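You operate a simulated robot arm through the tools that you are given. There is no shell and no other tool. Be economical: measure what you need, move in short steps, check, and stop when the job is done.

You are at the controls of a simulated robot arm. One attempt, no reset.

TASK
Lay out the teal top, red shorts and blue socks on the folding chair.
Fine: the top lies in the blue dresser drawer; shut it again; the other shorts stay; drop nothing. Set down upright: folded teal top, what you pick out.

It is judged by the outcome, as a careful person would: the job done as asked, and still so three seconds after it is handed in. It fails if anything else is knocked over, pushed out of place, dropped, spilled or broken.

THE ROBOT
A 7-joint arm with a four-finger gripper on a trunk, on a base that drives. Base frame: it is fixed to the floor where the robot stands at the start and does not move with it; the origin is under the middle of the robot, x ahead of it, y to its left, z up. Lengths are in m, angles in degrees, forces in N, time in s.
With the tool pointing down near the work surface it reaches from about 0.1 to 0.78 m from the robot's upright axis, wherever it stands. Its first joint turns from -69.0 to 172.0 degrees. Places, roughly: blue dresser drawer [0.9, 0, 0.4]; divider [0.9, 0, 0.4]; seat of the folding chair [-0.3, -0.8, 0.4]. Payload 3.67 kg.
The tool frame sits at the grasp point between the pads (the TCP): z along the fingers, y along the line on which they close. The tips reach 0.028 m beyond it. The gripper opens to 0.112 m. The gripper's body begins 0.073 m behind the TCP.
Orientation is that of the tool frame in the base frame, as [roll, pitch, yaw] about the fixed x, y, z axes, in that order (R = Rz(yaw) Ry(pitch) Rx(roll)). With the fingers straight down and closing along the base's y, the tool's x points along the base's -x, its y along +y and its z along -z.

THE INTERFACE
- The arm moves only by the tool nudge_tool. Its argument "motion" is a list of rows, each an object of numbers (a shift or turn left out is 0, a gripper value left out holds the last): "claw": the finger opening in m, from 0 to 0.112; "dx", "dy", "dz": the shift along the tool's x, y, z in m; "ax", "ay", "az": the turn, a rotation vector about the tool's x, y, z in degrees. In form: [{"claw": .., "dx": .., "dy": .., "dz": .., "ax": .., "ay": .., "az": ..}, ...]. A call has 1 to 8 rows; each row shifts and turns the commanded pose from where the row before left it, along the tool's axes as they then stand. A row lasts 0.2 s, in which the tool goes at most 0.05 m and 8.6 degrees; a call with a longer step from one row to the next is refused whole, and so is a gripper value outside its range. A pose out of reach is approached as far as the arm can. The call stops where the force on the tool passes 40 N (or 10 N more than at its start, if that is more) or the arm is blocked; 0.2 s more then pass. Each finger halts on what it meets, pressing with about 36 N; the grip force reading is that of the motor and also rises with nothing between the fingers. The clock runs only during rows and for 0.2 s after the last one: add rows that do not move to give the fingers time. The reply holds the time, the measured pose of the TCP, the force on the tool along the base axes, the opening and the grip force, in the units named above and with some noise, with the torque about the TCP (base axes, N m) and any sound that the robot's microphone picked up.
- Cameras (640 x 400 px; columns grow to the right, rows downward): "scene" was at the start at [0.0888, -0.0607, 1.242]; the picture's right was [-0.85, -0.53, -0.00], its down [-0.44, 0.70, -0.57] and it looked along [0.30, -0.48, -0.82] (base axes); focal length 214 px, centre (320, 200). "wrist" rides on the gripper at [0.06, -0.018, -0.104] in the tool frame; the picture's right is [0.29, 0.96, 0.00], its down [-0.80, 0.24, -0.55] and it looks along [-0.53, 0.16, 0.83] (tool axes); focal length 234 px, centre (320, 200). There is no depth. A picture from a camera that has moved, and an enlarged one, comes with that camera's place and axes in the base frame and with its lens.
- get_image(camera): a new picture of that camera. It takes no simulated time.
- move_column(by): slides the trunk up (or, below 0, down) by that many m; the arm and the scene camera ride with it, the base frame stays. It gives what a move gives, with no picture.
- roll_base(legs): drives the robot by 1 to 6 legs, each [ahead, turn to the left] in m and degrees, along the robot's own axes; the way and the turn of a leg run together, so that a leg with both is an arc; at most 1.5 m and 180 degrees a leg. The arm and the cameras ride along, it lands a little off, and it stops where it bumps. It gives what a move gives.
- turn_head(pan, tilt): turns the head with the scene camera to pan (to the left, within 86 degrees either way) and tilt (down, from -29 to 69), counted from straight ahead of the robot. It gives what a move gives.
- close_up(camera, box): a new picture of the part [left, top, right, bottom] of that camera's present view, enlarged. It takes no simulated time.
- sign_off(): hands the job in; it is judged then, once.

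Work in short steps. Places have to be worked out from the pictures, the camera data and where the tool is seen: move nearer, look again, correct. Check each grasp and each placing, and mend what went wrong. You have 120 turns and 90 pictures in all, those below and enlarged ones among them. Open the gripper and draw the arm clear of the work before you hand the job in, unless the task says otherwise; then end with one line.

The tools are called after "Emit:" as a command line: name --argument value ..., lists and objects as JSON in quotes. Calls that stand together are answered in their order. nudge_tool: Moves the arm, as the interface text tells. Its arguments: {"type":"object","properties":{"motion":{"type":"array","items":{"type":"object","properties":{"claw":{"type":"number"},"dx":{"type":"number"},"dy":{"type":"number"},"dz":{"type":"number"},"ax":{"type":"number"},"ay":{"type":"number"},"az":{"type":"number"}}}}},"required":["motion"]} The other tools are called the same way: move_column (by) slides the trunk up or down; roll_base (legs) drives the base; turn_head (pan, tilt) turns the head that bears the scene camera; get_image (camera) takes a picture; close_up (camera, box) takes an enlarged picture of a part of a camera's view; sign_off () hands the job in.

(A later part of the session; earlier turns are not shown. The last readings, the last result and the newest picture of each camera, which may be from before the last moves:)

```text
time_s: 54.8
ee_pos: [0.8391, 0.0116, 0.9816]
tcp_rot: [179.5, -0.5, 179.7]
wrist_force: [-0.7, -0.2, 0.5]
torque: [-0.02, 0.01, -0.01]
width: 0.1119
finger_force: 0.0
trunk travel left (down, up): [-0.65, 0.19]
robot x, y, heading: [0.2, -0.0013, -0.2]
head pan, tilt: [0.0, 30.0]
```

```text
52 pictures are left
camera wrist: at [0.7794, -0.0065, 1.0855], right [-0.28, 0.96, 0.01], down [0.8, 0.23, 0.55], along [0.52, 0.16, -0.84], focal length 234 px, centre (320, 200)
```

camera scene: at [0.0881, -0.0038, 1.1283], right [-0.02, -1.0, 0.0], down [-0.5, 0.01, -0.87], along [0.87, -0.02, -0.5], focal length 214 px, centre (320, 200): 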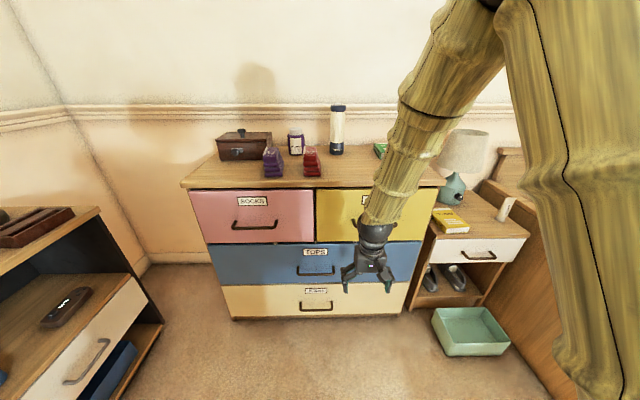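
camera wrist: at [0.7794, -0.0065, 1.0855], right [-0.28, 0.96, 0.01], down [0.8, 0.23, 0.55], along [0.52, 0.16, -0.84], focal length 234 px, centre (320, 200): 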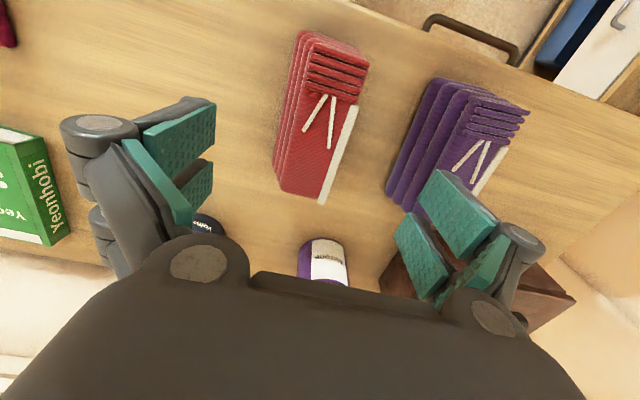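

The red shorts are centred at about (0.845,0.005), about 0.06 wide and 0.07 tall, and the purple ones begin at y≈0.116. I'll narrow to 0.085, align, and come down to 0.90 to check.

Emit:
nudge_tool --motion '[{"dy": -0.007, "dx": -0.004, "claw": 0.085}, {}, {"dz": 0.04}, {"dz": 0.04}]'

Emit:
get_image --camera "wrist"

Emit:
close_up --camera "scene" --box '[240, 210, 400, 310]'

```text
time_s: 55.8
ee_pos: [0.8412, 0.0055, 0.895]
tcp_rot: [-179.8, -0.7, -179.9]
wrist_force: [-0.4, 0.3, 0.4]
torque: [-0.01, -0.02, -0.01]
width: 0.0848
finger_force: 0.1
trunk travel left (down, up): [-0.65, 0.19]
robot x, y, heading: [0.2009, 0.0015, -0.1]
head pan, tilt: [0.0, 30.0]
```

```text
51 pictures are left
camera wrist: at [0.7824, -0.0126, 0.9995], right [-0.29, 0.96, 0.0], down [0.8, 0.24, 0.54], along [0.52, 0.16, -0.84], focal length 234 px, centre (320, 200)
```

wrist: 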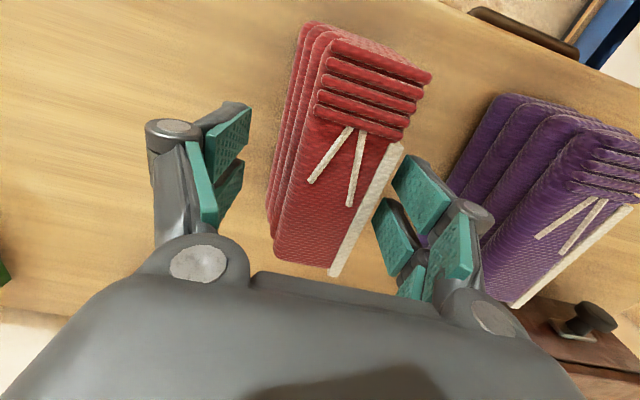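

```text
4.00 times, centred on (320, 260) of scene
camera zoom: at [0.3411, -0.0005, 1.5284], right [0.0, -1.0, 0.0], down [-0.5, 0.0, -0.87], along [0.87, 0.0, -0.5], focal length 858 px, centre (320, -40)
```

zoom: 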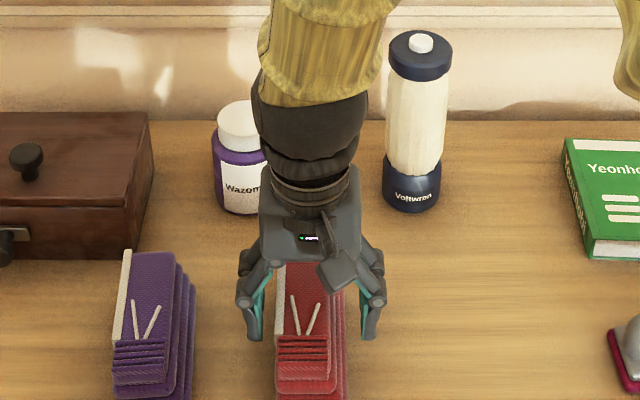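

Shorts span y ≈ −0.022..0.039. I'll shift 3 mm, descend to 0.862 and close.

Emit:
nudge_tool --motion '[{"dy": 0.003, "dz": 0.008}, {"dz": 0.012}, {"dz": 0.013}, {"claw": 0.03}, {"claw": 0.03}, {"claw": 0.03}, {"claw": 0.03}]'

Emit:
get_image --camera "wrist"

```text
time_s: 57.4
ee_pos: [0.8382, 0.009, 0.8647]
tcp_rot: [-179.9, -0.6, -179.9]
wrist_force: [-1.0, -0.5, -0.2]
torque: [0.02, 0.0, 0.03]
width: 0.0615
finger_force: 35.5
trunk travel left (down, up): [-0.65, 0.19]
robot x, y, heading: [0.2017, -0.0001, 0.0]
head pan, tilt: [0.0, 30.0]
```

```text
49 pictures are left
camera wrist: at [0.7803, -0.0083, 0.9687], right [-0.29, 0.96, 0.0], down [0.8, 0.24, 0.55], along [0.52, 0.16, -0.84], focal length 234 px, centre (320, 200)
```

wrist: 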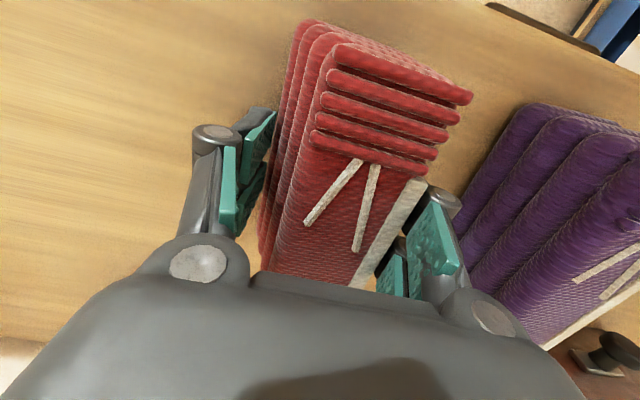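

Gripped at 0.0615. I'll lift and check.

Emit:
nudge_tool --motion '[{"dz": -0.02}, {"dz": -0.04}, {"dz": -0.04}, {"dz": -0.04}]'

Emit:
get_image --camera "scene"

Emit:
get_image --camera "wrist"

```text
time_s: 58.4
ee_pos: [0.8385, 0.0094, 1.0076]
tcp_rot: [-180.0, -0.6, -179.8]
wrist_force: [-0.1, 0.0, -1.3]
torque: [0.04, -0.02, 0.0]
width: 0.0616
finger_force: 36.2
trunk travel left (down, up): [-0.65, 0.19]
robot x, y, heading: [0.1977, -0.0027, -0.2]
head pan, tilt: [0.0, 30.0]
```

```text
48 pictures are left
camera scene: at [0.3394, -0.001, 1.5284], right [0.0, -1.0, 0.0], down [-0.5, 0.0, -0.87], along [0.87, 0.0, -0.5], focal length 214 px, centre (320, 200)
```

scene: 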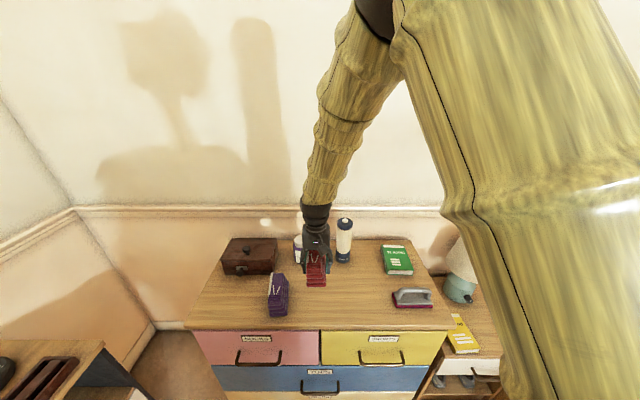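

```text
47 pictures are left
camera wrist: at [0.7805, -0.0091, 1.1111], right [-0.29, 0.96, 0.0], down [0.8, 0.24, 0.55], along [0.52, 0.16, -0.84], focal length 234 px, centre (320, 200)
```

wrist: 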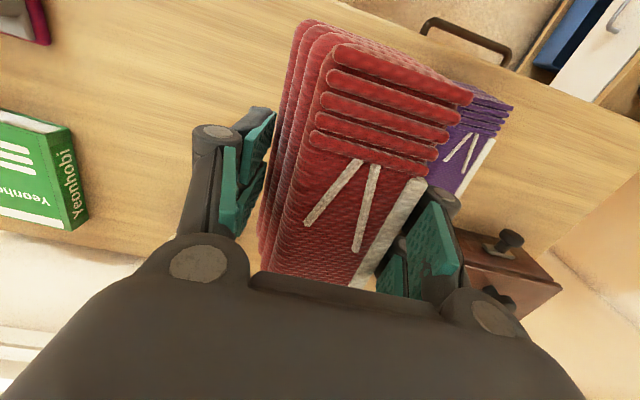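

The shorts are held. I'll retract, back up, and turn to face the chair, checking the trunk height (tool z≈1.0) as I go.

Emit:
nudge_tool --motion '[{"dx": 0.04}, {"dx": 0.04}]'

Emit:
roll_base --legs '[[-0.2, 0], [0, -100], [0.15, 0]]'

Emit:
turn_head --pan 0 --tilt 50

Emit:
get_image --camera "scene"

```text
time_s: 59.0
ee_pos: [0.7623, 0.0091, 1.006]
tcp_rot: [-179.9, -0.4, -180.0]
wrist_force: [-0.8, 0.4, -1.9]
torque: [-0.01, 0.01, 0.02]
width: 0.0614
finger_force: 35.9
trunk travel left (down, up): [-0.65, 0.19]
robot x, y, heading: [0.1994, -0.0016, -0.2]
head pan, tilt: [0.0, 30.0]
```

```text
time_s: 65.7
ee_pos: [-0.1059, -0.7063, 1.0056]
tcp_rot: [-179.9, -0.8, 80.5]
wrist_force: [0.1, -0.9, -1.2]
torque: [0.02, -0.03, 0.0]
width: 0.0615
finger_force: 36.1
trunk travel left (down, up): [-0.65, 0.19]
robot x, y, heading: [-0.0227, -0.1456, -99.5]
head pan, tilt: [0.0, 30.0]
```

```text
time_s: 66.5
ee_pos: [-0.1059, -0.7039, 1.0064]
tcp_rot: [-179.9, -0.6, 80.5]
wrist_force: [-0.5, -0.6, -1.9]
torque: [0.02, -0.01, -0.01]
width: 0.0618
finger_force: 35.9
trunk travel left (down, up): [-0.65, 0.19]
robot x, y, heading: [-0.0236, -0.1457, -99.7]
head pan, tilt: [0.0, 50.0]
```

```text
46 pictures are left
camera scene: at [-0.0432, -0.2731, 1.4989], right [-0.99, 0.17, 0.0], down [0.13, 0.76, -0.64], along [-0.11, -0.63, -0.77], focal length 214 px, centre (320, 200)
```

scene: 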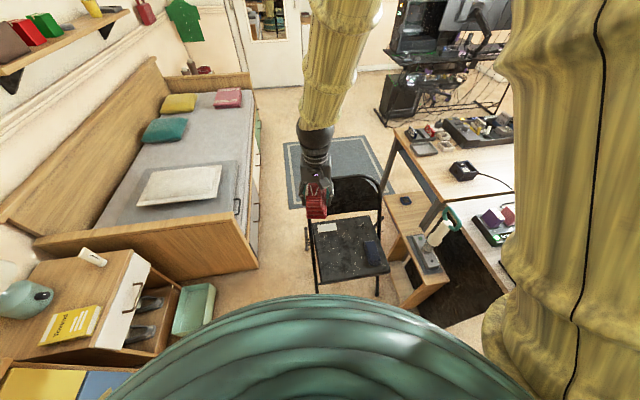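

I'll drive 0.07 m more, square the tool to the seat, and move over the back-right spot (−0.39,−0.868).

Emit:
roll_base --legs '[[0.07, 0]]'

Emit:
nudge_tool --motion '[{"az": -4.7}, {"az": -4.7}, {"dy": -0.045, "dx": -0.015}, {"dy": -0.045, "dx": -0.015}, {"dy": -0.045, "dx": -0.015}, {"dy": -0.045, "dx": -0.015}, {"dy": -0.045, "dx": -0.015}, {"dy": -0.045, "dx": -0.015}]'

Emit:
get_image --camera "scene"

```text
time_s: 67.6
ee_pos: [-0.1186, -0.7748, 1.0057]
tcp_rot: [-179.9, -0.7, 80.4]
wrist_force: [-0.1, -0.7, -1.7]
torque: [0.05, 0.01, -0.02]
width: 0.0617
finger_force: 36.0
trunk travel left (down, up): [-0.65, 0.19]
robot x, y, heading: [-0.0364, -0.2189, -99.4]
head pan, tilt: [0.0, 50.0]
```

```text
time_s: 69.4
ee_pos: [-0.3916, -0.8626, 1.0057]
tcp_rot: [-180.0, -0.7, 90.0]
wrist_force: [-1.5, -0.6, -1.5]
torque: [0.03, -0.07, 0.01]
width: 0.0617
finger_force: 35.5
trunk travel left (down, up): [-0.65, 0.19]
robot x, y, heading: [-0.0355, -0.2164, -99.8]
head pan, tilt: [0.0, 50.0]
```

```text
45 pictures are left
camera scene: at [-0.0581, -0.3425, 1.4987], right [-0.99, 0.17, 0.0], down [0.13, 0.76, -0.64], along [-0.11, -0.63, -0.77], focal length 214 px, centre (320, 200)
```

scene: 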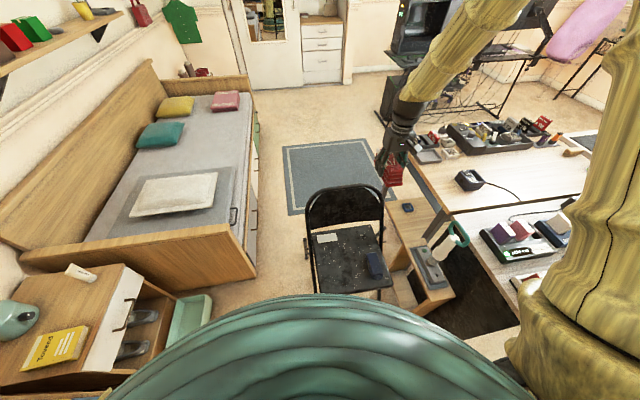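

I'll lower the trunk 0.2 first.

Emit:
move_column --by -0.2

Emit:
get_image --camera "scene"

```text
time_s: 71.5
ee_pos: [-0.3885, -0.8613, 0.8063]
tcp_rot: [-180.0, -0.6, 89.8]
wrist_force: [-0.3, -0.7, -0.9]
torque: [-0.02, -0.03, 0.0]
width: 0.0618
finger_force: 36.2
trunk travel left (down, up): [-0.45, 0.39]
robot x, y, heading: [-0.0356, -0.2204, -99.5]
head pan, tilt: [0.0, 50.0]
```

```text
44 pictures are left
camera scene: at [-0.0552, -0.3418, 1.2989], right [-0.99, 0.17, 0.0], down [0.13, 0.76, -0.64], along [-0.11, -0.63, -0.77], focal length 214 px, centre (320, 200)
```

scene: 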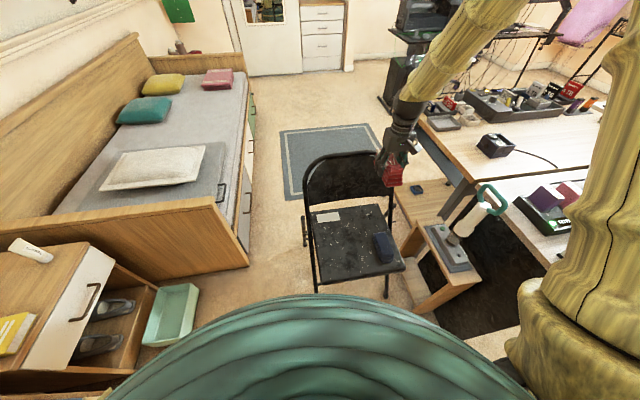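

I'll lower 0.2 more and check with both cameras.

Emit:
move_column --by -0.2

Emit:
close_up --camera "scene" --box '[280, 110, 440, 290]'

Emit:
get_image --camera "wrist"

```text
time_s: 73.7
ee_pos: [-0.3893, -0.8619, 0.6059]
tcp_rot: [-180.0, -0.6, 89.8]
wrist_force: [-0.9, -0.1, -1.2]
torque: [0.0, 0.02, 0.01]
width: 0.0615
finger_force: 36.0
trunk travel left (down, up): [-0.25, 0.59]
robot x, y, heading: [-0.0354, -0.2188, -99.7]
head pan, tilt: [0.0, 50.0]
```

```text
2.22 times, centred on (360, 200) of scene
camera zoom: at [-0.0552, -0.3418, 1.0989], right [-0.99, 0.17, 0.0], down [0.13, 0.76, -0.64], along [-0.11, -0.63, -0.77], focal length 477 px, centre (231, 200)
```

zoom: 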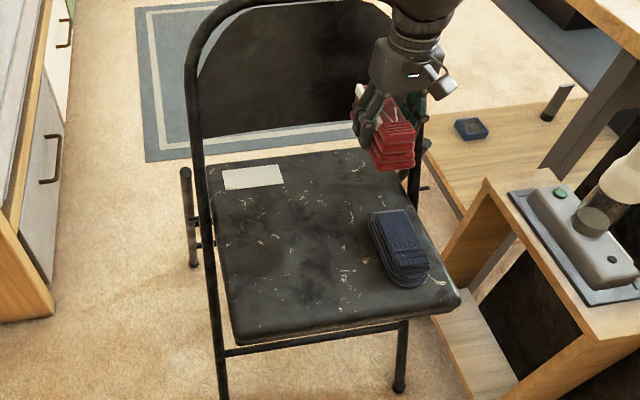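

```text
42 pictures are left
camera wrist: at [-0.4064, -0.803, 0.7103], right [0.96, 0.29, 0.0], down [0.24, -0.8, 0.55], along [0.16, -0.52, -0.84], focal length 234 px, centre (320, 200)
```

wrist: 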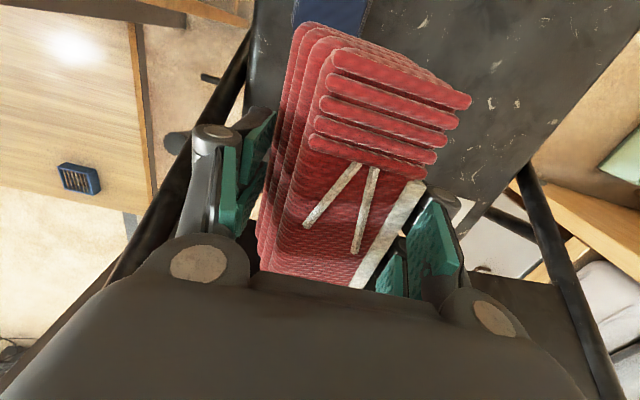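

The chair's right rail is close to the outer finger, so I'll shift 22 mm inward and 12 mm back, then descend.

Emit:
nudge_tool --motion '[{"dx": -0.012, "dy": 0.022}, {"dz": 0.04}, {"dz": 0.04}, {"dz": 0.03}, {"dz": 0.01}]'

Emit:
get_image --camera "wrist"

```text
time_s: 74.9
ee_pos: [-0.3656, -0.8726, 0.4832]
tcp_rot: [-180.0, -0.5, 89.9]
wrist_force: [-0.3, 0.0, -1.0]
torque: [0.02, 0.01, 0.02]
width: 0.0615
finger_force: 35.7
trunk travel left (down, up): [-0.25, 0.59]
robot x, y, heading: [-0.0354, -0.2176, -99.8]
head pan, tilt: [0.0, 50.0]
```

```text
41 pictures are left
camera wrist: at [-0.384, -0.8147, 0.588], right [0.96, 0.29, 0.0], down [0.24, -0.8, 0.55], along [0.16, -0.52, -0.84], focal length 234 px, centre (320, 200)
```

wrist: 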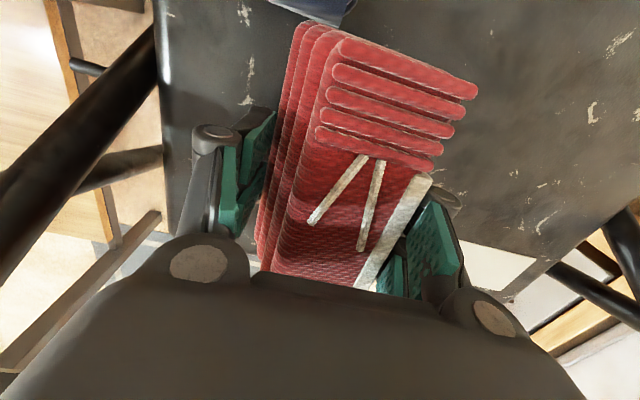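

Clear of the rail, card and socks. I'll descend slowly to contact.

Emit:
nudge_tool --motion '[{"dz": 0.004}, {"dz": 0.003}, {"dz": 0.002}, {"dz": 0.002}, {"dz": 0.002}]'

```text
time_s: 76.1
ee_pos: [-0.3682, -0.8733, 0.4747]
tcp_rot: [180.0, -0.5, 89.9]
wrist_force: [-0.1, -2.3, 15.4]
torque: [1.03, -0.53, -0.06]
width: 0.0619
finger_force: 36.0
trunk travel left (down, up): [-0.25, 0.59]
robot x, y, heading: [-0.0312, -0.2146, -99.9]
head pan, tilt: [0.0, 50.0]
```

Light contact at 15 N and the shorts are down. I'll open modestly and rise.

Emit:
nudge_tool --motion '[{"claw": 0.075}, {"claw": 0.085}, {}, {"dz": -0.03}, {"dz": -0.05}, {"dz": -0.05}, {"dz": -0.05}]'

Emit:
close_up --camera "scene" --box '[280, 110, 440, 290]'

```text
time_s: 77.7
ee_pos: [-0.369, -0.874, 0.6522]
tcp_rot: [-179.9, -0.7, 89.7]
wrist_force: [-0.3, -0.4, -0.1]
torque: [0.01, 0.0, 0.03]
width: 0.085
finger_force: 0.1
trunk travel left (down, up): [-0.25, 0.59]
robot x, y, heading: [-0.0351, -0.2194, -99.8]
head pan, tilt: [0.0, 50.0]
```

```text
2.22 times, centred on (360, 200) of scene
camera zoom: at [-0.0551, -0.3417, 1.0988], right [-0.99, 0.17, 0.0], down [0.13, 0.76, -0.64], along [-0.11, -0.63, -0.77], focal length 477 px, centre (231, 200)
```

zoom: 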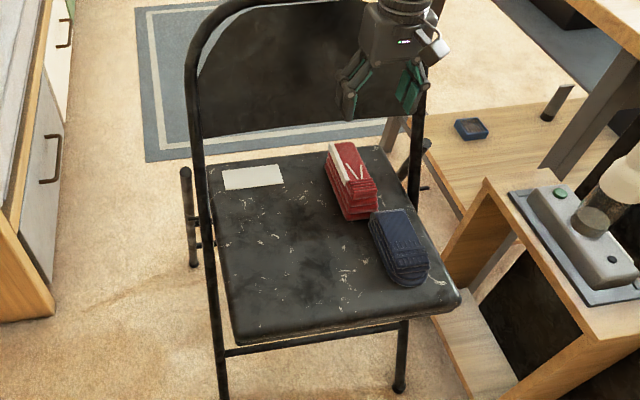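

Both garments sit upright on the seat with a clear front-left area for the top. I'll raise the trunk by 0.4 and wait for that before moving.

Emit:
move_column --by 0.4

```text
time_s: 81.5
ee_pos: [-0.3674, -0.8744, 1.051]
tcp_rot: [-180.0, -0.7, 89.8]
wrist_force: [0.1, 0.2, -0.6]
torque: [0.0, 0.03, 0.02]
width: 0.0847
finger_force: 0.0
trunk travel left (down, up): [-0.65, 0.19]
robot x, y, heading: [-0.0391, -0.2171, -99.6]
head pan, tilt: [0.0, 50.0]
```

The tool is at 1.05. I'll pull the arm in, back off, turn to the dresser and back to x≈−0.1.

Emit:
nudge_tool --motion '[{"dy": 0.04, "dx": 0.03}, {"dy": 0.04, "dx": 0.03}, {"dy": 0.04, "dx": 0.03}, {"dy": 0.04, "dx": 0.03}, {"dy": 0.04, "dx": 0.03}, {"dx": 0.04}]'

Emit:
roll_base --legs '[[-0.22, 0], [0, 99.7], [-0.1, 0]]'

```text
time_s: 82.9
ee_pos: [-0.1664, -0.6805, 1.0545]
tcp_rot: [180.0, -0.6, 89.9]
wrist_force: [0.2, 0.5, 0.9]
torque: [-0.05, 0.01, 0.01]
width: 0.085
finger_force: 0.1
trunk travel left (down, up): [-0.65, 0.19]
robot x, y, heading: [-0.0334, -0.2149, -99.9]
head pan, tilt: [0.0, 50.0]
```

```text
time_s: 89.6
ee_pos: [0.3813, -0.0493, 1.0549]
tcp_rot: [179.9, -0.5, -169.2]
wrist_force: [0.1, 0.7, 0.3]
torque: [0.03, -0.08, 0.04]
width: 0.0851
finger_force: 0.0
trunk travel left (down, up): [-0.65, 0.19]
robot x, y, heading: [-0.1015, -0.0059, 1.2]
head pan, tilt: [0.0, 50.0]
```

Now I'll reorient the tool to point forward with the fingers closing vertically, starting with a turn about the tool axis.

Emit:
nudge_tool --motion '[{"az": -8, "claw": 0.06}, {"az": -8}, {"az": -8}, {"az": -8}, {"az": -8}, {"az": -8}, {"az": -8}, {"az": -8}]'

Emit:
nudge_tool --motion '[{"az": -8}, {"az": -7.2}, {"dy": -0.04}, {"dy": -0.04}, {"dy": -0.04}]'

```text
time_s: 91.4
ee_pos: [0.3826, -0.0496, 1.0543]
tcp_rot: [179.5, -0.1, -105.2]
wrist_force: [-0.3, -0.5, 0.4]
torque: [-0.01, 0.0, 0.02]
width: 0.06
finger_force: 0.0
trunk travel left (down, up): [-0.65, 0.19]
robot x, y, heading: [-0.0979, -0.0072, 1.2]
head pan, tilt: [0.0, 50.0]
```

```text
time_s: 92.6
ee_pos: [0.5032, -0.051, 1.0523]
tcp_rot: [179.2, -0.1, -90.0]
wrist_force: [0.4, -1.0, 0.0]
torque: [0.01, 0.06, 0.02]
width: 0.06
finger_force: 0.1
trunk travel left (down, up): [-0.65, 0.19]
robot x, y, heading: [-0.098, -0.0105, 1.2]
head pan, tilt: [0.0, 50.0]
```

Good. Now I'll pitch the fingers forward about the tool x axis.

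Emit:
nudge_tool --motion '[{"ax": 8}, {"ax": 8}, {"ax": 8}, {"ax": 8}, {"ax": 8}, {"ax": 8}, {"ax": 8}, {"ax": 8}]'

Emit:
get_image --camera "scene"

```text
time_s: 94.6
ee_pos: [0.5113, -0.0464, 1.0822]
tcp_rot: [-119.3, 8.0, -91.0]
wrist_force: [-0.4, -0.3, 0.4]
torque: [0.0, 0.01, 0.03]
width: 0.0602
finger_force: 0.0
out of reach, approached as far as the arm can: row 5
trunk travel left (down, up): [-0.65, 0.19]
robot x, y, heading: [-0.0998, -0.0092, 1.3]
head pan, tilt: [0.0, 50.0]
stopped in row 8: the arm was blocked; the commanded pose is now the measured one
```

```text
39 pictures are left
camera scene: at [0.0289, -0.0058, 1.4988], right [0.02, -1.0, 0.0], down [-0.77, -0.02, -0.64], along [0.64, 0.02, -0.77], focal length 214 px, centre (320, 200)
```

scene: 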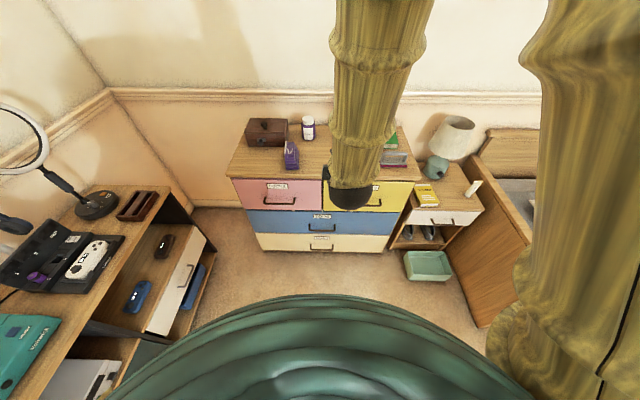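

The fingers now point forward about 30° below horizontal, which is enough to grip the bar. I'll lower the trunk to handle height.

Emit:
move_column --by -0.4

Emit:
move_column --by -0.2

Emit:
nudge_tool --motion '[{"ax": 0}]'

Emit:
turn_head --pan 0 --tilt 40

Emit:
get_image --camera "scene"

Emit:
get_image --camera "wrist"

```text
time_s: 98.4
ee_pos: [0.5104, -0.0457, 0.683]
tcp_rot: [-119.3, 7.9, -91.1]
wrist_force: [0.5, 0.0, -0.2]
torque: [0.02, 0.02, -0.01]
width: 0.0597
finger_force: 0.1
trunk travel left (down, up): [-0.25, 0.59]
robot x, y, heading: [-0.1009, -0.007, 1.4]
head pan, tilt: [0.0, 50.0]
```

```text
time_s: 100.6
ee_pos: [0.5108, -0.0451, 0.4822]
tcp_rot: [-119.5, 7.8, -91.0]
wrist_force: [-0.2, 0.3, 0.1]
torque: [0.0, -0.01, -0.01]
width: 0.0599
finger_force: 0.0
trunk travel left (down, up): [-0.05, 0.79]
robot x, y, heading: [-0.0993, -0.0078, 1.5]
head pan, tilt: [0.0, 50.0]
```

```text
time_s: 101.0
ee_pos: [0.5104, -0.0456, 0.4824]
tcp_rot: [-119.3, 7.9, -90.9]
wrist_force: [-0.6, -0.6, 0.6]
torque: [-0.02, -0.01, 0.01]
width: 0.0601
finger_force: 0.1
trunk travel left (down, up): [-0.05, 0.79]
robot x, y, heading: [-0.0992, -0.01, 1.4]
head pan, tilt: [0.0, 50.0]
```

```text
time_s: 101.7
ee_pos: [0.51, -0.0449, 0.4818]
tcp_rot: [-119.4, 7.9, -91.0]
wrist_force: [0.2, -0.3, 0.0]
torque: [0.02, -0.04, -0.01]
width: 0.0601
finger_force: 0.0
trunk travel left (down, up): [-0.05, 0.79]
robot x, y, heading: [-0.0971, -0.0087, 1.4]
head pan, tilt: [0.0, 40.0]
```

```text
38 pictures are left
camera scene: at [0.0366, -0.0044, 0.913], right [0.02, -1.0, 0.0], down [-0.64, -0.01, -0.77], along [0.77, 0.02, -0.64], focal length 214 px, centre (320, 200)
```

scene: 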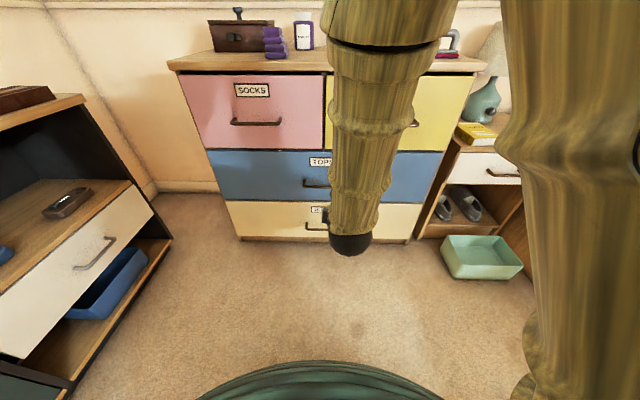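

```text
37 pictures are left
camera wrist: at [0.4281, -0.1127, 0.5398], right [-0.47, -0.16, -0.87], down [-0.59, 0.79, 0.17], along [0.66, 0.59, -0.47], focal length 234 px, centre (320, 200)
```

wrist: 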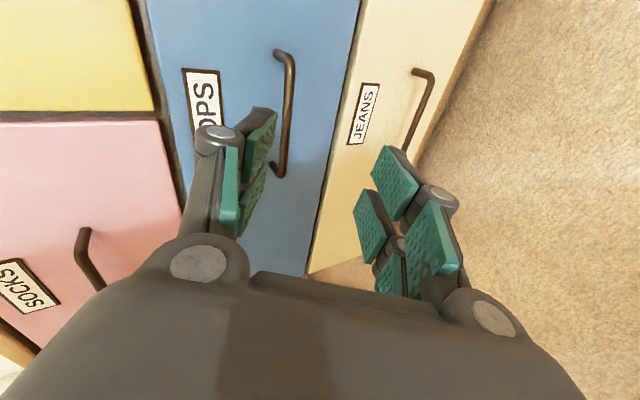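

The bar is at about (0.738, y −0.07..0.09, z 0.408). I'll first shift the tool to that height and y, and level the small skew.

Emit:
nudge_tool --motion '[{"dx": -0.0225, "dy": 0.033, "dz": 0.018}, {"dx": -0.0225, "dy": 0.033, "dz": 0.018}, {"az": -4.5}, {"az": -4.5}]'

```text
time_s: 102.9
ee_pos: [0.5272, -0.0037, 0.4513]
tcp_rot: [-117.7, 6.8, -90.1]
wrist_force: [0.2, 0.0, 0.7]
torque: [-0.01, 0.03, -0.04]
width: 0.0602
finger_force: 0.0
trunk travel left (down, up): [-0.05, 0.79]
robot x, y, heading: [-0.0974, -0.0122, 1.3]
head pan, tilt: [0.0, 40.0]
stopped in row 4: the arm was blocked; the commanded pose is now the measured one
```

The skew stays near 7° (joint limit), which is tolerable. I'll lower the trunk 37 mm to bar height, widen the claw, and drive ahead 0.14, then check.

Emit:
move_column --by -0.037

Emit:
nudge_tool --motion '[{"claw": 0.07}]'

Emit:
roll_base --legs '[[0.14, 0]]'

Emit:
get_image --camera "wrist"

```text
time_s: 103.7
ee_pos: [0.5275, -0.0044, 0.4122]
tcp_rot: [-117.9, 6.7, -90.0]
wrist_force: [0.1, -0.5, 0.1]
torque: [0.0, -0.04, 0.0]
width: 0.06
finger_force: 0.1
trunk travel left (down, up): [-0.013, 0.827]
robot x, y, heading: [-0.0983, -0.0081, 1.2]
head pan, tilt: [0.0, 40.0]
```

```text
time_s: 104.1
ee_pos: [0.5271, -0.0044, 0.4144]
tcp_rot: [-117.9, 6.7, -90.1]
wrist_force: [0.3, 0.2, 0.6]
torque: [0.0, 0.0, 0.04]
width: 0.0701
finger_force: 0.1
trunk travel left (down, up): [-0.013, 0.827]
robot x, y, heading: [-0.0987, -0.0091, 1.3]
head pan, tilt: [0.0, 40.0]
```

```text
time_s: 105.5
ee_pos: [0.6678, 0.0003, 0.4145]
tcp_rot: [-117.9, 6.9, -90.0]
wrist_force: [0.2, 0.4, 0.7]
torque: [0.02, -0.03, 0.0]
width: 0.0699
finger_force: 0.1
trunk travel left (down, up): [-0.013, 0.827]
robot x, y, heading: [0.0427, -0.004, 1.4]
head pan, tilt: [0.0, 40.0]
```

```text
36 pictures are left
camera wrist: at [0.5852, -0.0676, 0.4698], right [-0.45, -0.19, -0.87], down [-0.6, 0.79, 0.14], along [0.66, 0.59, -0.46], focal length 234 px, centre (320, 200)
```

wrist: 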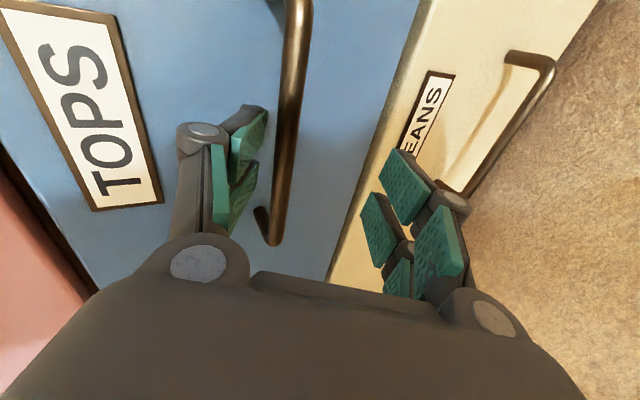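

The bar lines up between the fingers. I'll set the claw to 0.055, drive the last 0.05 m, and check.

Emit:
nudge_tool --motion '[{"claw": 0.055}]'

Emit:
roll_base --legs '[[0.048, 0]]'

Emit:
get_image --camera "wrist"

```text
time_s: 105.8
ee_pos: [0.6685, -0.0001, 0.4144]
tcp_rot: [-117.7, 6.9, -90.1]
wrist_force: [1.6, -1.8, 6.3]
torque: [-0.14, -0.2, -0.06]
width: 0.0587
finger_force: 3.2
trunk travel left (down, up): [-0.013, 0.827]
robot x, y, heading: [0.0446, 0.0005, 1.5]
head pan, tilt: [0.0, 40.0]
```

```text
time_s: 106.8
ee_pos: [0.7024, 0.0005, 0.4117]
tcp_rot: [-118.3, 6.8, -89.9]
wrist_force: [-5.2, 1.1, 0.7]
torque: [0.0, -0.06, -0.06]
width: 0.0551
finger_force: 0.0
trunk travel left (down, up): [-0.013, 0.827]
robot x, y, heading: [0.0783, -0.0045, 1.6]
head pan, tilt: [0.0, 40.0]
stopped in leg 1: the force on the tool passed its limit at 92 N (the readings are from after the stop); the commanded pose is now the measured one
```

```text
35 pictures are left
camera wrist: at [0.6183, -0.0674, 0.4693], right [-0.45, -0.19, -0.87], down [-0.6, 0.78, 0.14], along [0.66, 0.59, -0.47], focal length 234 px, centre (320, 200)
```

wrist: 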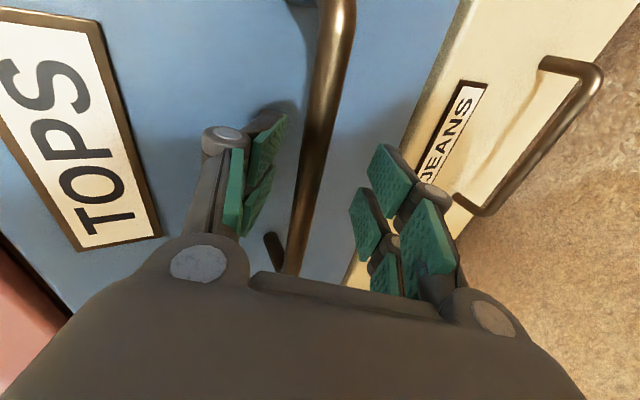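

The upper fingertip touched the drawer front, so the bar must be within the fingers. I'll back off 6 mm along the tool and close.

Emit:
nudge_tool --motion '[{"dz": -0.006}, {"claw": 0.03}, {"claw": 0.0}, {}, {}]'

Emit:
get_image --camera "wrist"

```text
time_s: 108.0
ee_pos: [0.6991, -0.0026, 0.4196]
tcp_rot: [-117.7, 7.4, -90.3]
wrist_force: [4.3, -1.7, 10.0]
torque: [-1.89, 0.03, 1.73]
width: 0.016
finger_force: 45.1
trunk travel left (down, up): [-0.013, 0.827]
robot x, y, heading: [0.0808, -0.0032, 1.2]
head pan, tilt: [0.0, 40.0]
stopped in row 5: the force on the tool passed its limit at 40 N (the readings are from after the stop); the commanded pose is now the measured one
```

```text
34 pictures are left
camera wrist: at [0.6165, -0.0708, 0.4757], right [-0.45, -0.17, -0.88], down [-0.6, 0.79, 0.15], along [0.67, 0.59, -0.46], focal length 234 px, centre (320, 200)
```

wrist: 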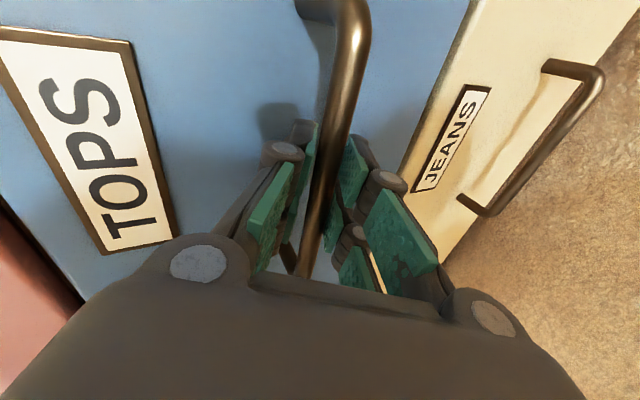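

The bar is gripped at width 0.016. I'll pull the drawer by driving back 0.1 m and check.

Emit:
roll_base --legs '[[-0.1, 0]]'

Emit:
get_image --camera "wrist"

```text
time_s: 109.6
ee_pos: [0.601, -0.0034, 0.4197]
tcp_rot: [-117.9, 7.4, -90.0]
wrist_force: [-0.6, -0.2, 0.9]
torque: [-2.37, -0.06, 0.98]
width: 0.0161
finger_force: 45.1
trunk travel left (down, up): [-0.013, 0.827]
robot x, y, heading: [-0.0199, -0.0065, 1.5]
head pan, tilt: [0.0, 40.0]
stopped in leg 1: the force on the tool passed its limit at 42 N (the readings are from after the stop); the commanded pose is now the measured one
```

```text
33 pictures are left
camera wrist: at [0.5178, -0.0712, 0.4758], right [-0.45, -0.18, -0.88], down [-0.6, 0.78, 0.15], along [0.66, 0.59, -0.46], focal length 234 px, centre (320, 200)
```

wrist: 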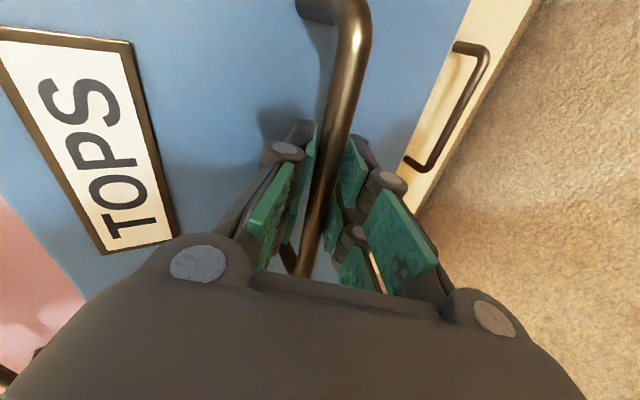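

The drawer is following. I'll pull another 0.13 m.

Emit:
roll_base --legs '[[-0.13, 0]]'

Emit:
get_image --camera "scene"

```text
time_s: 110.9
ee_pos: [0.469, -0.0045, 0.4198]
tcp_rot: [-117.8, 7.5, -89.8]
wrist_force: [0.0, 39.6, -2.8]
torque: [-2.06, -0.04, 1.04]
width: 0.0161
finger_force: 45.3
trunk travel left (down, up): [-0.013, 0.827]
robot x, y, heading: [-0.153, -0.0067, 1.6]
head pan, tilt: [0.0, 40.0]
```

```text
32 pictures are left
camera scene: at [-0.0162, -0.0041, 0.876], right [0.03, -1.0, 0.0], down [-0.64, -0.02, -0.77], along [0.77, 0.02, -0.64], focal length 214 px, centre (320, 200)
```

scene: 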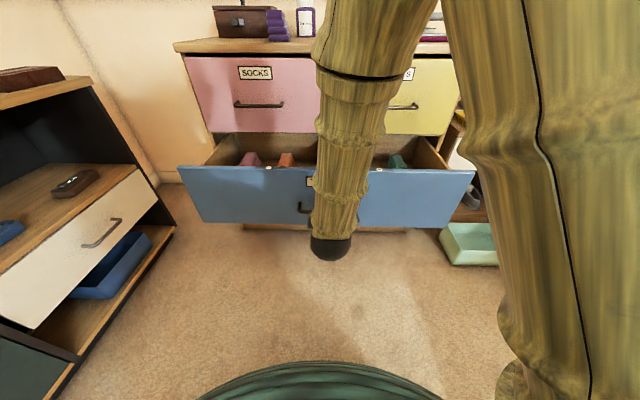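

The drawer is open about 0.23 m with a teal folded top to the right of the divider. I'll release and retreat along the tool axis.

Emit:
nudge_tool --motion '[{"claw": 0.03}, {"claw": 0.05}, {"dz": -0.02}, {"dz": -0.04}, {"dz": -0.04}]'

```text
time_s: 112.1
ee_pos: [0.4158, 0.0189, 0.4435]
tcp_rot: [-121.6, 9.9, -91.3]
wrist_force: [0.3, -0.1, 0.5]
torque: [0.02, 0.01, 0.02]
width: 0.0499
finger_force: 0.1
out of reach, approached as far as the arm can: row 4, 5
trunk travel left (down, up): [-0.013, 0.827]
robot x, y, heading: [-0.1509, -0.0122, 1.4]
head pan, tilt: [0.0, 40.0]
```

Clear of the bar. I'll back off 0.12 m and raise the trunk 0.4.

Emit:
roll_base --legs '[[-0.12, 0]]'

Emit:
move_column --by 0.4

Emit:
get_image --camera "scene"

```text
time_s: 113.3
ee_pos: [0.3008, 0.0142, 0.4636]
tcp_rot: [-119.2, 9.5, -90.9]
wrist_force: [-0.4, -0.5, -0.6]
torque: [-0.02, -0.01, 0.01]
width: 0.0502
finger_force: 0.1
trunk travel left (down, up): [-0.013, 0.827]
robot x, y, heading: [-0.2728, -0.0135, 1.3]
head pan, tilt: [0.0, 40.0]
```

```text
time_s: 117.2
ee_pos: [0.3003, 0.015, 0.8636]
tcp_rot: [-119.3, 9.8, -90.9]
wrist_force: [0.7, -0.5, -0.2]
torque: [0.0, 0.02, -0.03]
width: 0.0502
finger_force: 0.1
trunk travel left (down, up): [-0.413, 0.427]
robot x, y, heading: [-0.27, -0.0103, 1.6]
head pan, tilt: [0.0, 40.0]
```

```text
31 pictures are left
camera scene: at [-0.1359, -0.026, 1.2818], right [-0.17, -0.98, 0.0], down [-0.58, 0.1, -0.81], along [0.8, -0.14, -0.59], focal length 214 px, centre (320, 200)
```

scene: 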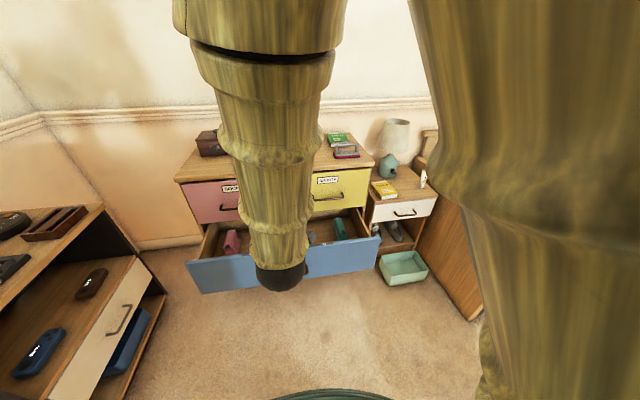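

I'll bring the tool back to pointing straight down.

Emit:
nudge_tool --motion '[{"ax": -8}, {"ax": -8}, {"ax": -8}, {"ax": -8}, {"ax": -8}, {"ax": -8}, {"ax": -8}, {"ax": -4.7}]'

Emit:
nudge_tool --motion '[{"ay": 4.9}, {"ay": 4.9}]'

Emit:
turn_head --pan 0 --tilt 45

Emit:
get_image --camera "scene"

```text
time_s: 119.0
ee_pos: [0.3011, 0.0139, 0.8635]
tcp_rot: [179.9, 9.6, -90.9]
wrist_force: [0.5, 0.4, -0.1]
torque: [0.0, 0.02, -0.02]
width: 0.05
finger_force: 0.0
trunk travel left (down, up): [-0.413, 0.427]
robot x, y, heading: [-0.274, -0.0147, 1.6]
head pan, tilt: [0.0, 40.0]
```

```text
time_s: 119.6
ee_pos: [0.3002, 0.0149, 0.8634]
tcp_rot: [-179.9, -0.4, -90.9]
wrist_force: [0.9, 0.2, 0.3]
torque: [-0.01, -0.01, -0.02]
width: 0.0502
finger_force: 0.2
trunk travel left (down, up): [-0.413, 0.427]
robot x, y, heading: [-0.2754, -0.01, 1.3]
head pan, tilt: [0.0, 40.0]
```

```text
time_s: 120.2
ee_pos: [0.3008, 0.0146, 0.8637]
tcp_rot: [-179.9, -0.1, -90.8]
wrist_force: [-0.3, -0.5, -0.3]
torque: [0.01, 0.03, 0.03]
width: 0.0501
finger_force: 0.0
trunk travel left (down, up): [-0.413, 0.427]
robot x, y, heading: [-0.2708, -0.016, 1.7]
head pan, tilt: [0.0, 45.0]
```

```text
30 pictures are left
camera scene: at [-0.1407, -0.0086, 1.2688], right [0.03, -1.0, 0.0], down [-0.71, -0.02, -0.71], along [0.71, 0.02, -0.71], focal length 214 px, centre (320, 200)
```

scene: 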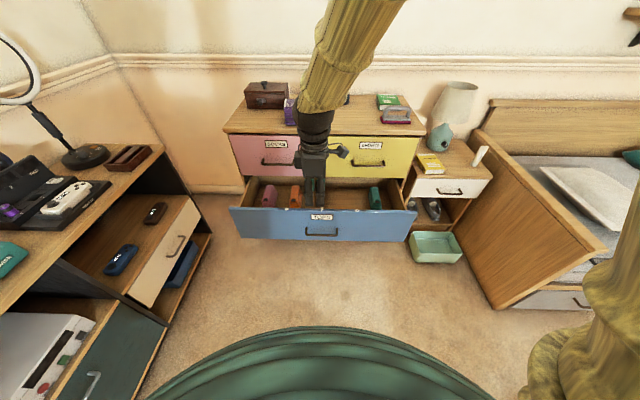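

I'll move the arm aside to the right and zoom in on the drawer contents.

Emit:
nudge_tool --motion '[{"dx": 0.05, "dz": -0.03}, {"dx": 0.05, "dz": -0.03}, {"dx": 0.05, "dz": -0.03}, {"dx": 0.05, "dz": -0.03}]'

Emit:
close_up --camera "scene" --box '[220, 150, 430, 260]'

```text
refused: row 1 steps farther than a row can; nothing moved
```

```text
3.05 times, centred on (325, 205) of scene
camera zoom: at [-0.1407, -0.0086, 1.2688], right [0.03, -1.0, 0.0], down [-0.71, -0.02, -0.71], along [0.71, 0.02, -0.71], focal length 654 px, centre (305, 185)
```

zoom: 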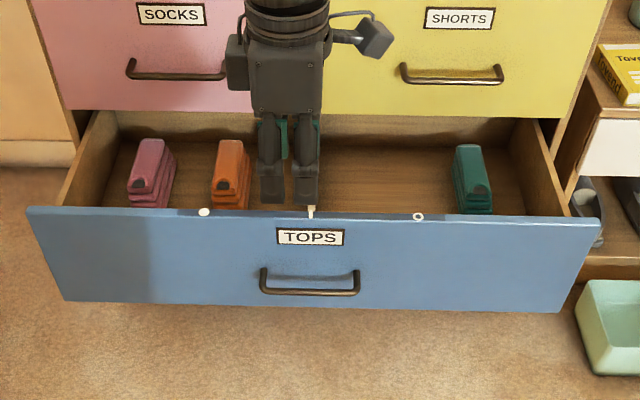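

The teal top is at the right side of the drawer, partly under the dresser edge. I'll rotate the tool back to closing along y so that its camera looks into the drawer.

Emit:
nudge_tool --motion '[{"az": 8.4}, {"az": 8.4}, {"az": 8.4}, {"az": 8.4}, {"az": 8.4}, {"az": 8.4}, {"az": 8.4}, {"az": 8.4}]'

Emit:
nudge_tool --motion '[{"az": 8.4}, {"az": 8.4}, {"az": 5.2}, {"dy": -0.05, "claw": 0.09}, {"dy": -0.05}, {"dy": -0.05}, {"dy": -0.05}, {"dy": -0.05}]'

Emit:
roll_base --legs '[[0.2, 0]]'

Emit:
get_image --camera "wrist"

```text
time_s: 122.0
ee_pos: [0.2998, 0.0149, 0.8648]
tcp_rot: [-179.7, -0.1, -158.2]
wrist_force: [0.6, -0.7, 0.2]
torque: [-0.03, -0.02, 0.02]
width: 0.05
finger_force: 0.0
trunk travel left (down, up): [-0.413, 0.427]
robot x, y, heading: [-0.275, -0.0133, 1.5]
head pan, tilt: [0.0, 45.0]
```

```text
time_s: 123.8
ee_pos: [0.3002, -0.2388, 0.8642]
tcp_rot: [-179.8, 0.0, 179.9]
wrist_force: [-0.3, 0.8, -0.8]
torque: [0.0, 0.05, 0.01]
width: 0.0901
finger_force: 0.0
trunk travel left (down, up): [-0.413, 0.427]
robot x, y, heading: [-0.2677, -0.006, 1.6]
head pan, tilt: [0.0, 45.0]
```

```text
time_s: 125.4
ee_pos: [0.5026, -0.2349, 0.8643]
tcp_rot: [-179.8, 0.0, 179.8]
wrist_force: [0.5, 0.2, -1.2]
torque: [-0.04, 0.01, -0.01]
width: 0.0901
finger_force: 0.0
trunk travel left (down, up): [-0.413, 0.427]
robot x, y, heading: [-0.0699, -0.0041, 1.0]
head pan, tilt: [0.0, 45.0]
```

```text
28 pictures are left
camera wrist: at [0.4432, -0.2516, 0.9682], right [-0.28, 0.96, 0.0], down [0.8, 0.24, 0.55], along [0.53, 0.16, -0.83], focal length 234 px, centre (320, 200)
```

wrist: 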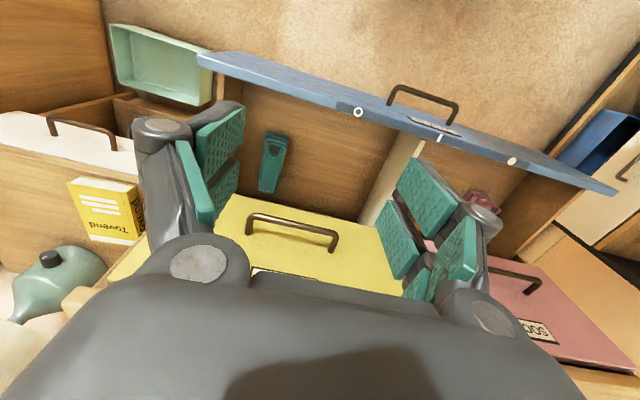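

The teal top spans roughly x 0.68–0.82 at y≈−0.31, too deep for a vertical reach. I'll open the drawer further by hooking closed fingers behind its front at y≈−0.08.

Emit:
nudge_tool --motion '[{"dx": -0.02, "dy": 0.04, "claw": 0.02}, {"dx": -0.02, "dy": 0.04}, {"dx": -0.02, "dy": 0.04}, {"dx": -0.02, "dy": 0.035}]'

Emit:
move_column --by -0.25

Emit:
get_image --camera "wrist"

Emit:
get_image --camera "scene"

```text
time_s: 126.4
ee_pos: [0.5827, -0.0779, 0.8647]
tcp_rot: [-179.9, 0.0, 179.8]
wrist_force: [0.5, 0.2, 0.5]
torque: [-0.01, 0.01, 0.02]
width: 0.02
finger_force: 0.0
trunk travel left (down, up): [-0.413, 0.427]
robot x, y, heading: [-0.0701, -0.0104, 1.2]
head pan, tilt: [0.0, 45.0]
```

```text
time_s: 129.0
ee_pos: [0.582, -0.0786, 0.6152]
tcp_rot: [-179.8, 0.0, 179.8]
wrist_force: [0.1, 0.9, -0.8]
torque: [0.01, 0.01, -0.03]
width: 0.0203
finger_force: 0.1
trunk travel left (down, up): [-0.163, 0.677]
robot x, y, heading: [-0.0725, -0.0112, 1.4]
head pan, tilt: [0.0, 45.0]
```

```text
27 pictures are left
camera wrist: at [0.5226, -0.0963, 0.7181], right [-0.28, 0.96, 0.0], down [0.8, 0.24, 0.55], along [0.53, 0.15, -0.83], focal length 234 px, centre (320, 200)
```

wrist: 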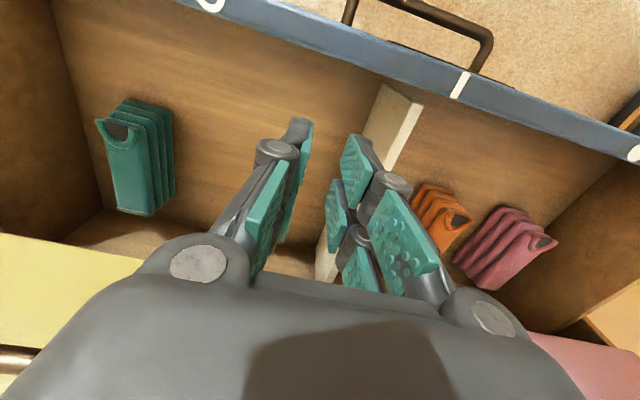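

```text
26 pictures are left
camera scene: at [0.0615, -0.0041, 1.0188], right [0.02, -1.0, 0.0], down [-0.71, -0.02, -0.71], along [0.71, 0.02, -0.71], focal length 214 px, centre (320, 200)
```

scene: 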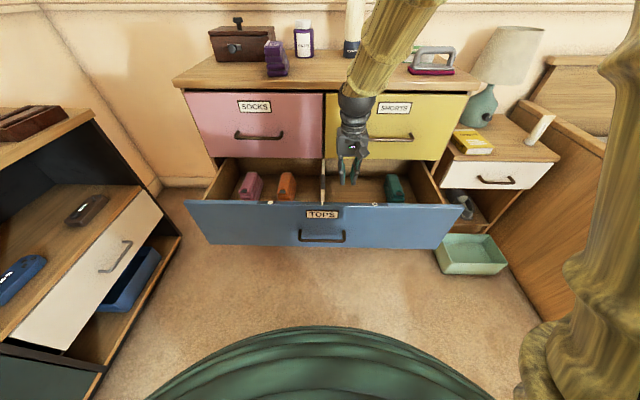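

The path behind the drawer front is clear between the ring and the divider. I'll lower 0.135 m.

Emit:
move_column --by -0.135

Emit:
roll_base --legs '[[-0.1, 0]]'

Emit:
get_image --camera "scene"

```text
time_s: 130.6
ee_pos: [0.5822, -0.0787, 0.4805]
tcp_rot: [-179.8, 0.1, 179.9]
wrist_force: [-0.2, -0.2, -0.6]
torque: [0.05, -0.05, -0.03]
width: 0.0202
finger_force: 0.1
trunk travel left (down, up): [-0.028, 0.812]
robot x, y, heading: [-0.0692, -0.0056, 1.2]
head pan, tilt: [0.0, 45.0]
```

```text
time_s: 131.8
ee_pos: [0.4818, -0.0825, 0.4786]
tcp_rot: [-179.8, 0.0, 179.7]
wrist_force: [-0.8, 0.0, -0.1]
torque: [0.0, 0.02, 0.03]
width: 0.0203
finger_force: 0.0
trunk travel left (down, up): [-0.028, 0.812]
robot x, y, heading: [-0.171, -0.0126, 1.2]
head pan, tilt: [0.0, 45.0]
```

```text
25 pictures are left
camera scene: at [-0.0386, -0.0065, 0.8837], right [0.02, -1.0, 0.0], down [-0.71, -0.02, -0.71], along [0.71, 0.02, -0.71], focal length 214 px, centre (320, 200)
```

scene: 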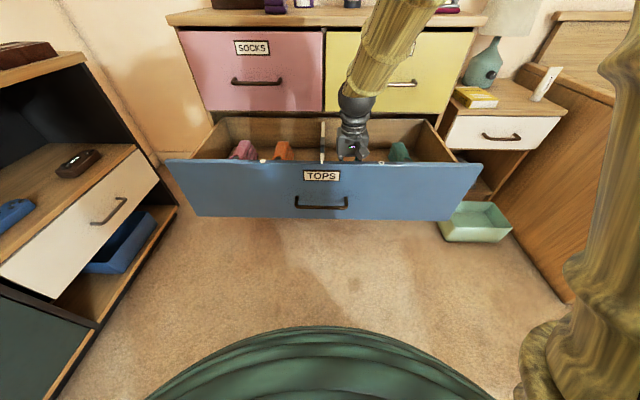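

The drawer is now about 0.31 m open. I'll raise and look down at the teal top.

Emit:
move_column --by 0.3

Emit:
nudge_tool --motion '[{"dx": -0.02, "dy": -0.045, "claw": 0.09}, {"dx": -0.02, "dy": -0.045}, {"dx": -0.02, "dy": -0.045}, {"dx": -0.02, "dy": -0.045}]'

Emit:
get_image --camera "wrist"

Emit:
get_image --camera "scene"

```text
time_s: 134.8
ee_pos: [0.4818, -0.0817, 0.7792]
tcp_rot: [-179.8, 0.0, 179.6]
wrist_force: [0.2, -1.1, 0.1]
torque: [0.0, 0.02, 0.0]
width: 0.02
finger_force: 0.1
trunk travel left (down, up): [-0.328, 0.512]
robot x, y, heading: [-0.1712, -0.0119, 1.3]
head pan, tilt: [0.0, 45.0]
```

```text
time_s: 135.8
ee_pos: [0.5619, -0.2624, 0.7771]
tcp_rot: [-179.9, 0.1, 179.9]
wrist_force: [-0.5, -0.2, -0.2]
torque: [-0.01, 0.0, 0.0]
width: 0.0903
finger_force: 0.0
trunk travel left (down, up): [-0.328, 0.512]
robot x, y, heading: [-0.1692, -0.0118, 1.2]
head pan, tilt: [0.0, 45.0]
```

```text
24 pictures are left
camera wrist: at [0.5019, -0.2811, 0.8818], right [-0.28, 0.96, 0.0], down [0.8, 0.24, 0.55], along [0.53, 0.16, -0.83], focal length 234 px, centre (320, 200)
```

wrist: 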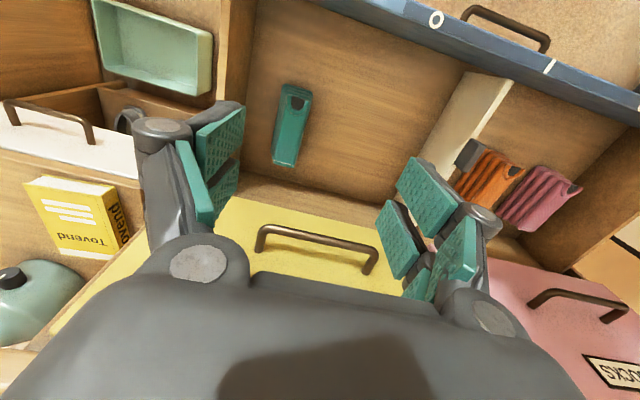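

```text
23 pictures are left
camera scene: at [-0.0381, -0.0076, 1.1836], right [0.02, -1.0, 0.0], down [-0.71, -0.02, -0.71], along [0.71, 0.02, -0.71], focal length 214 px, centre (320, 200)
```

scene: 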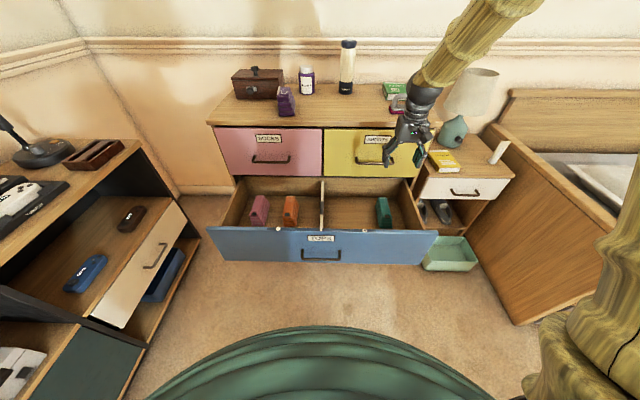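

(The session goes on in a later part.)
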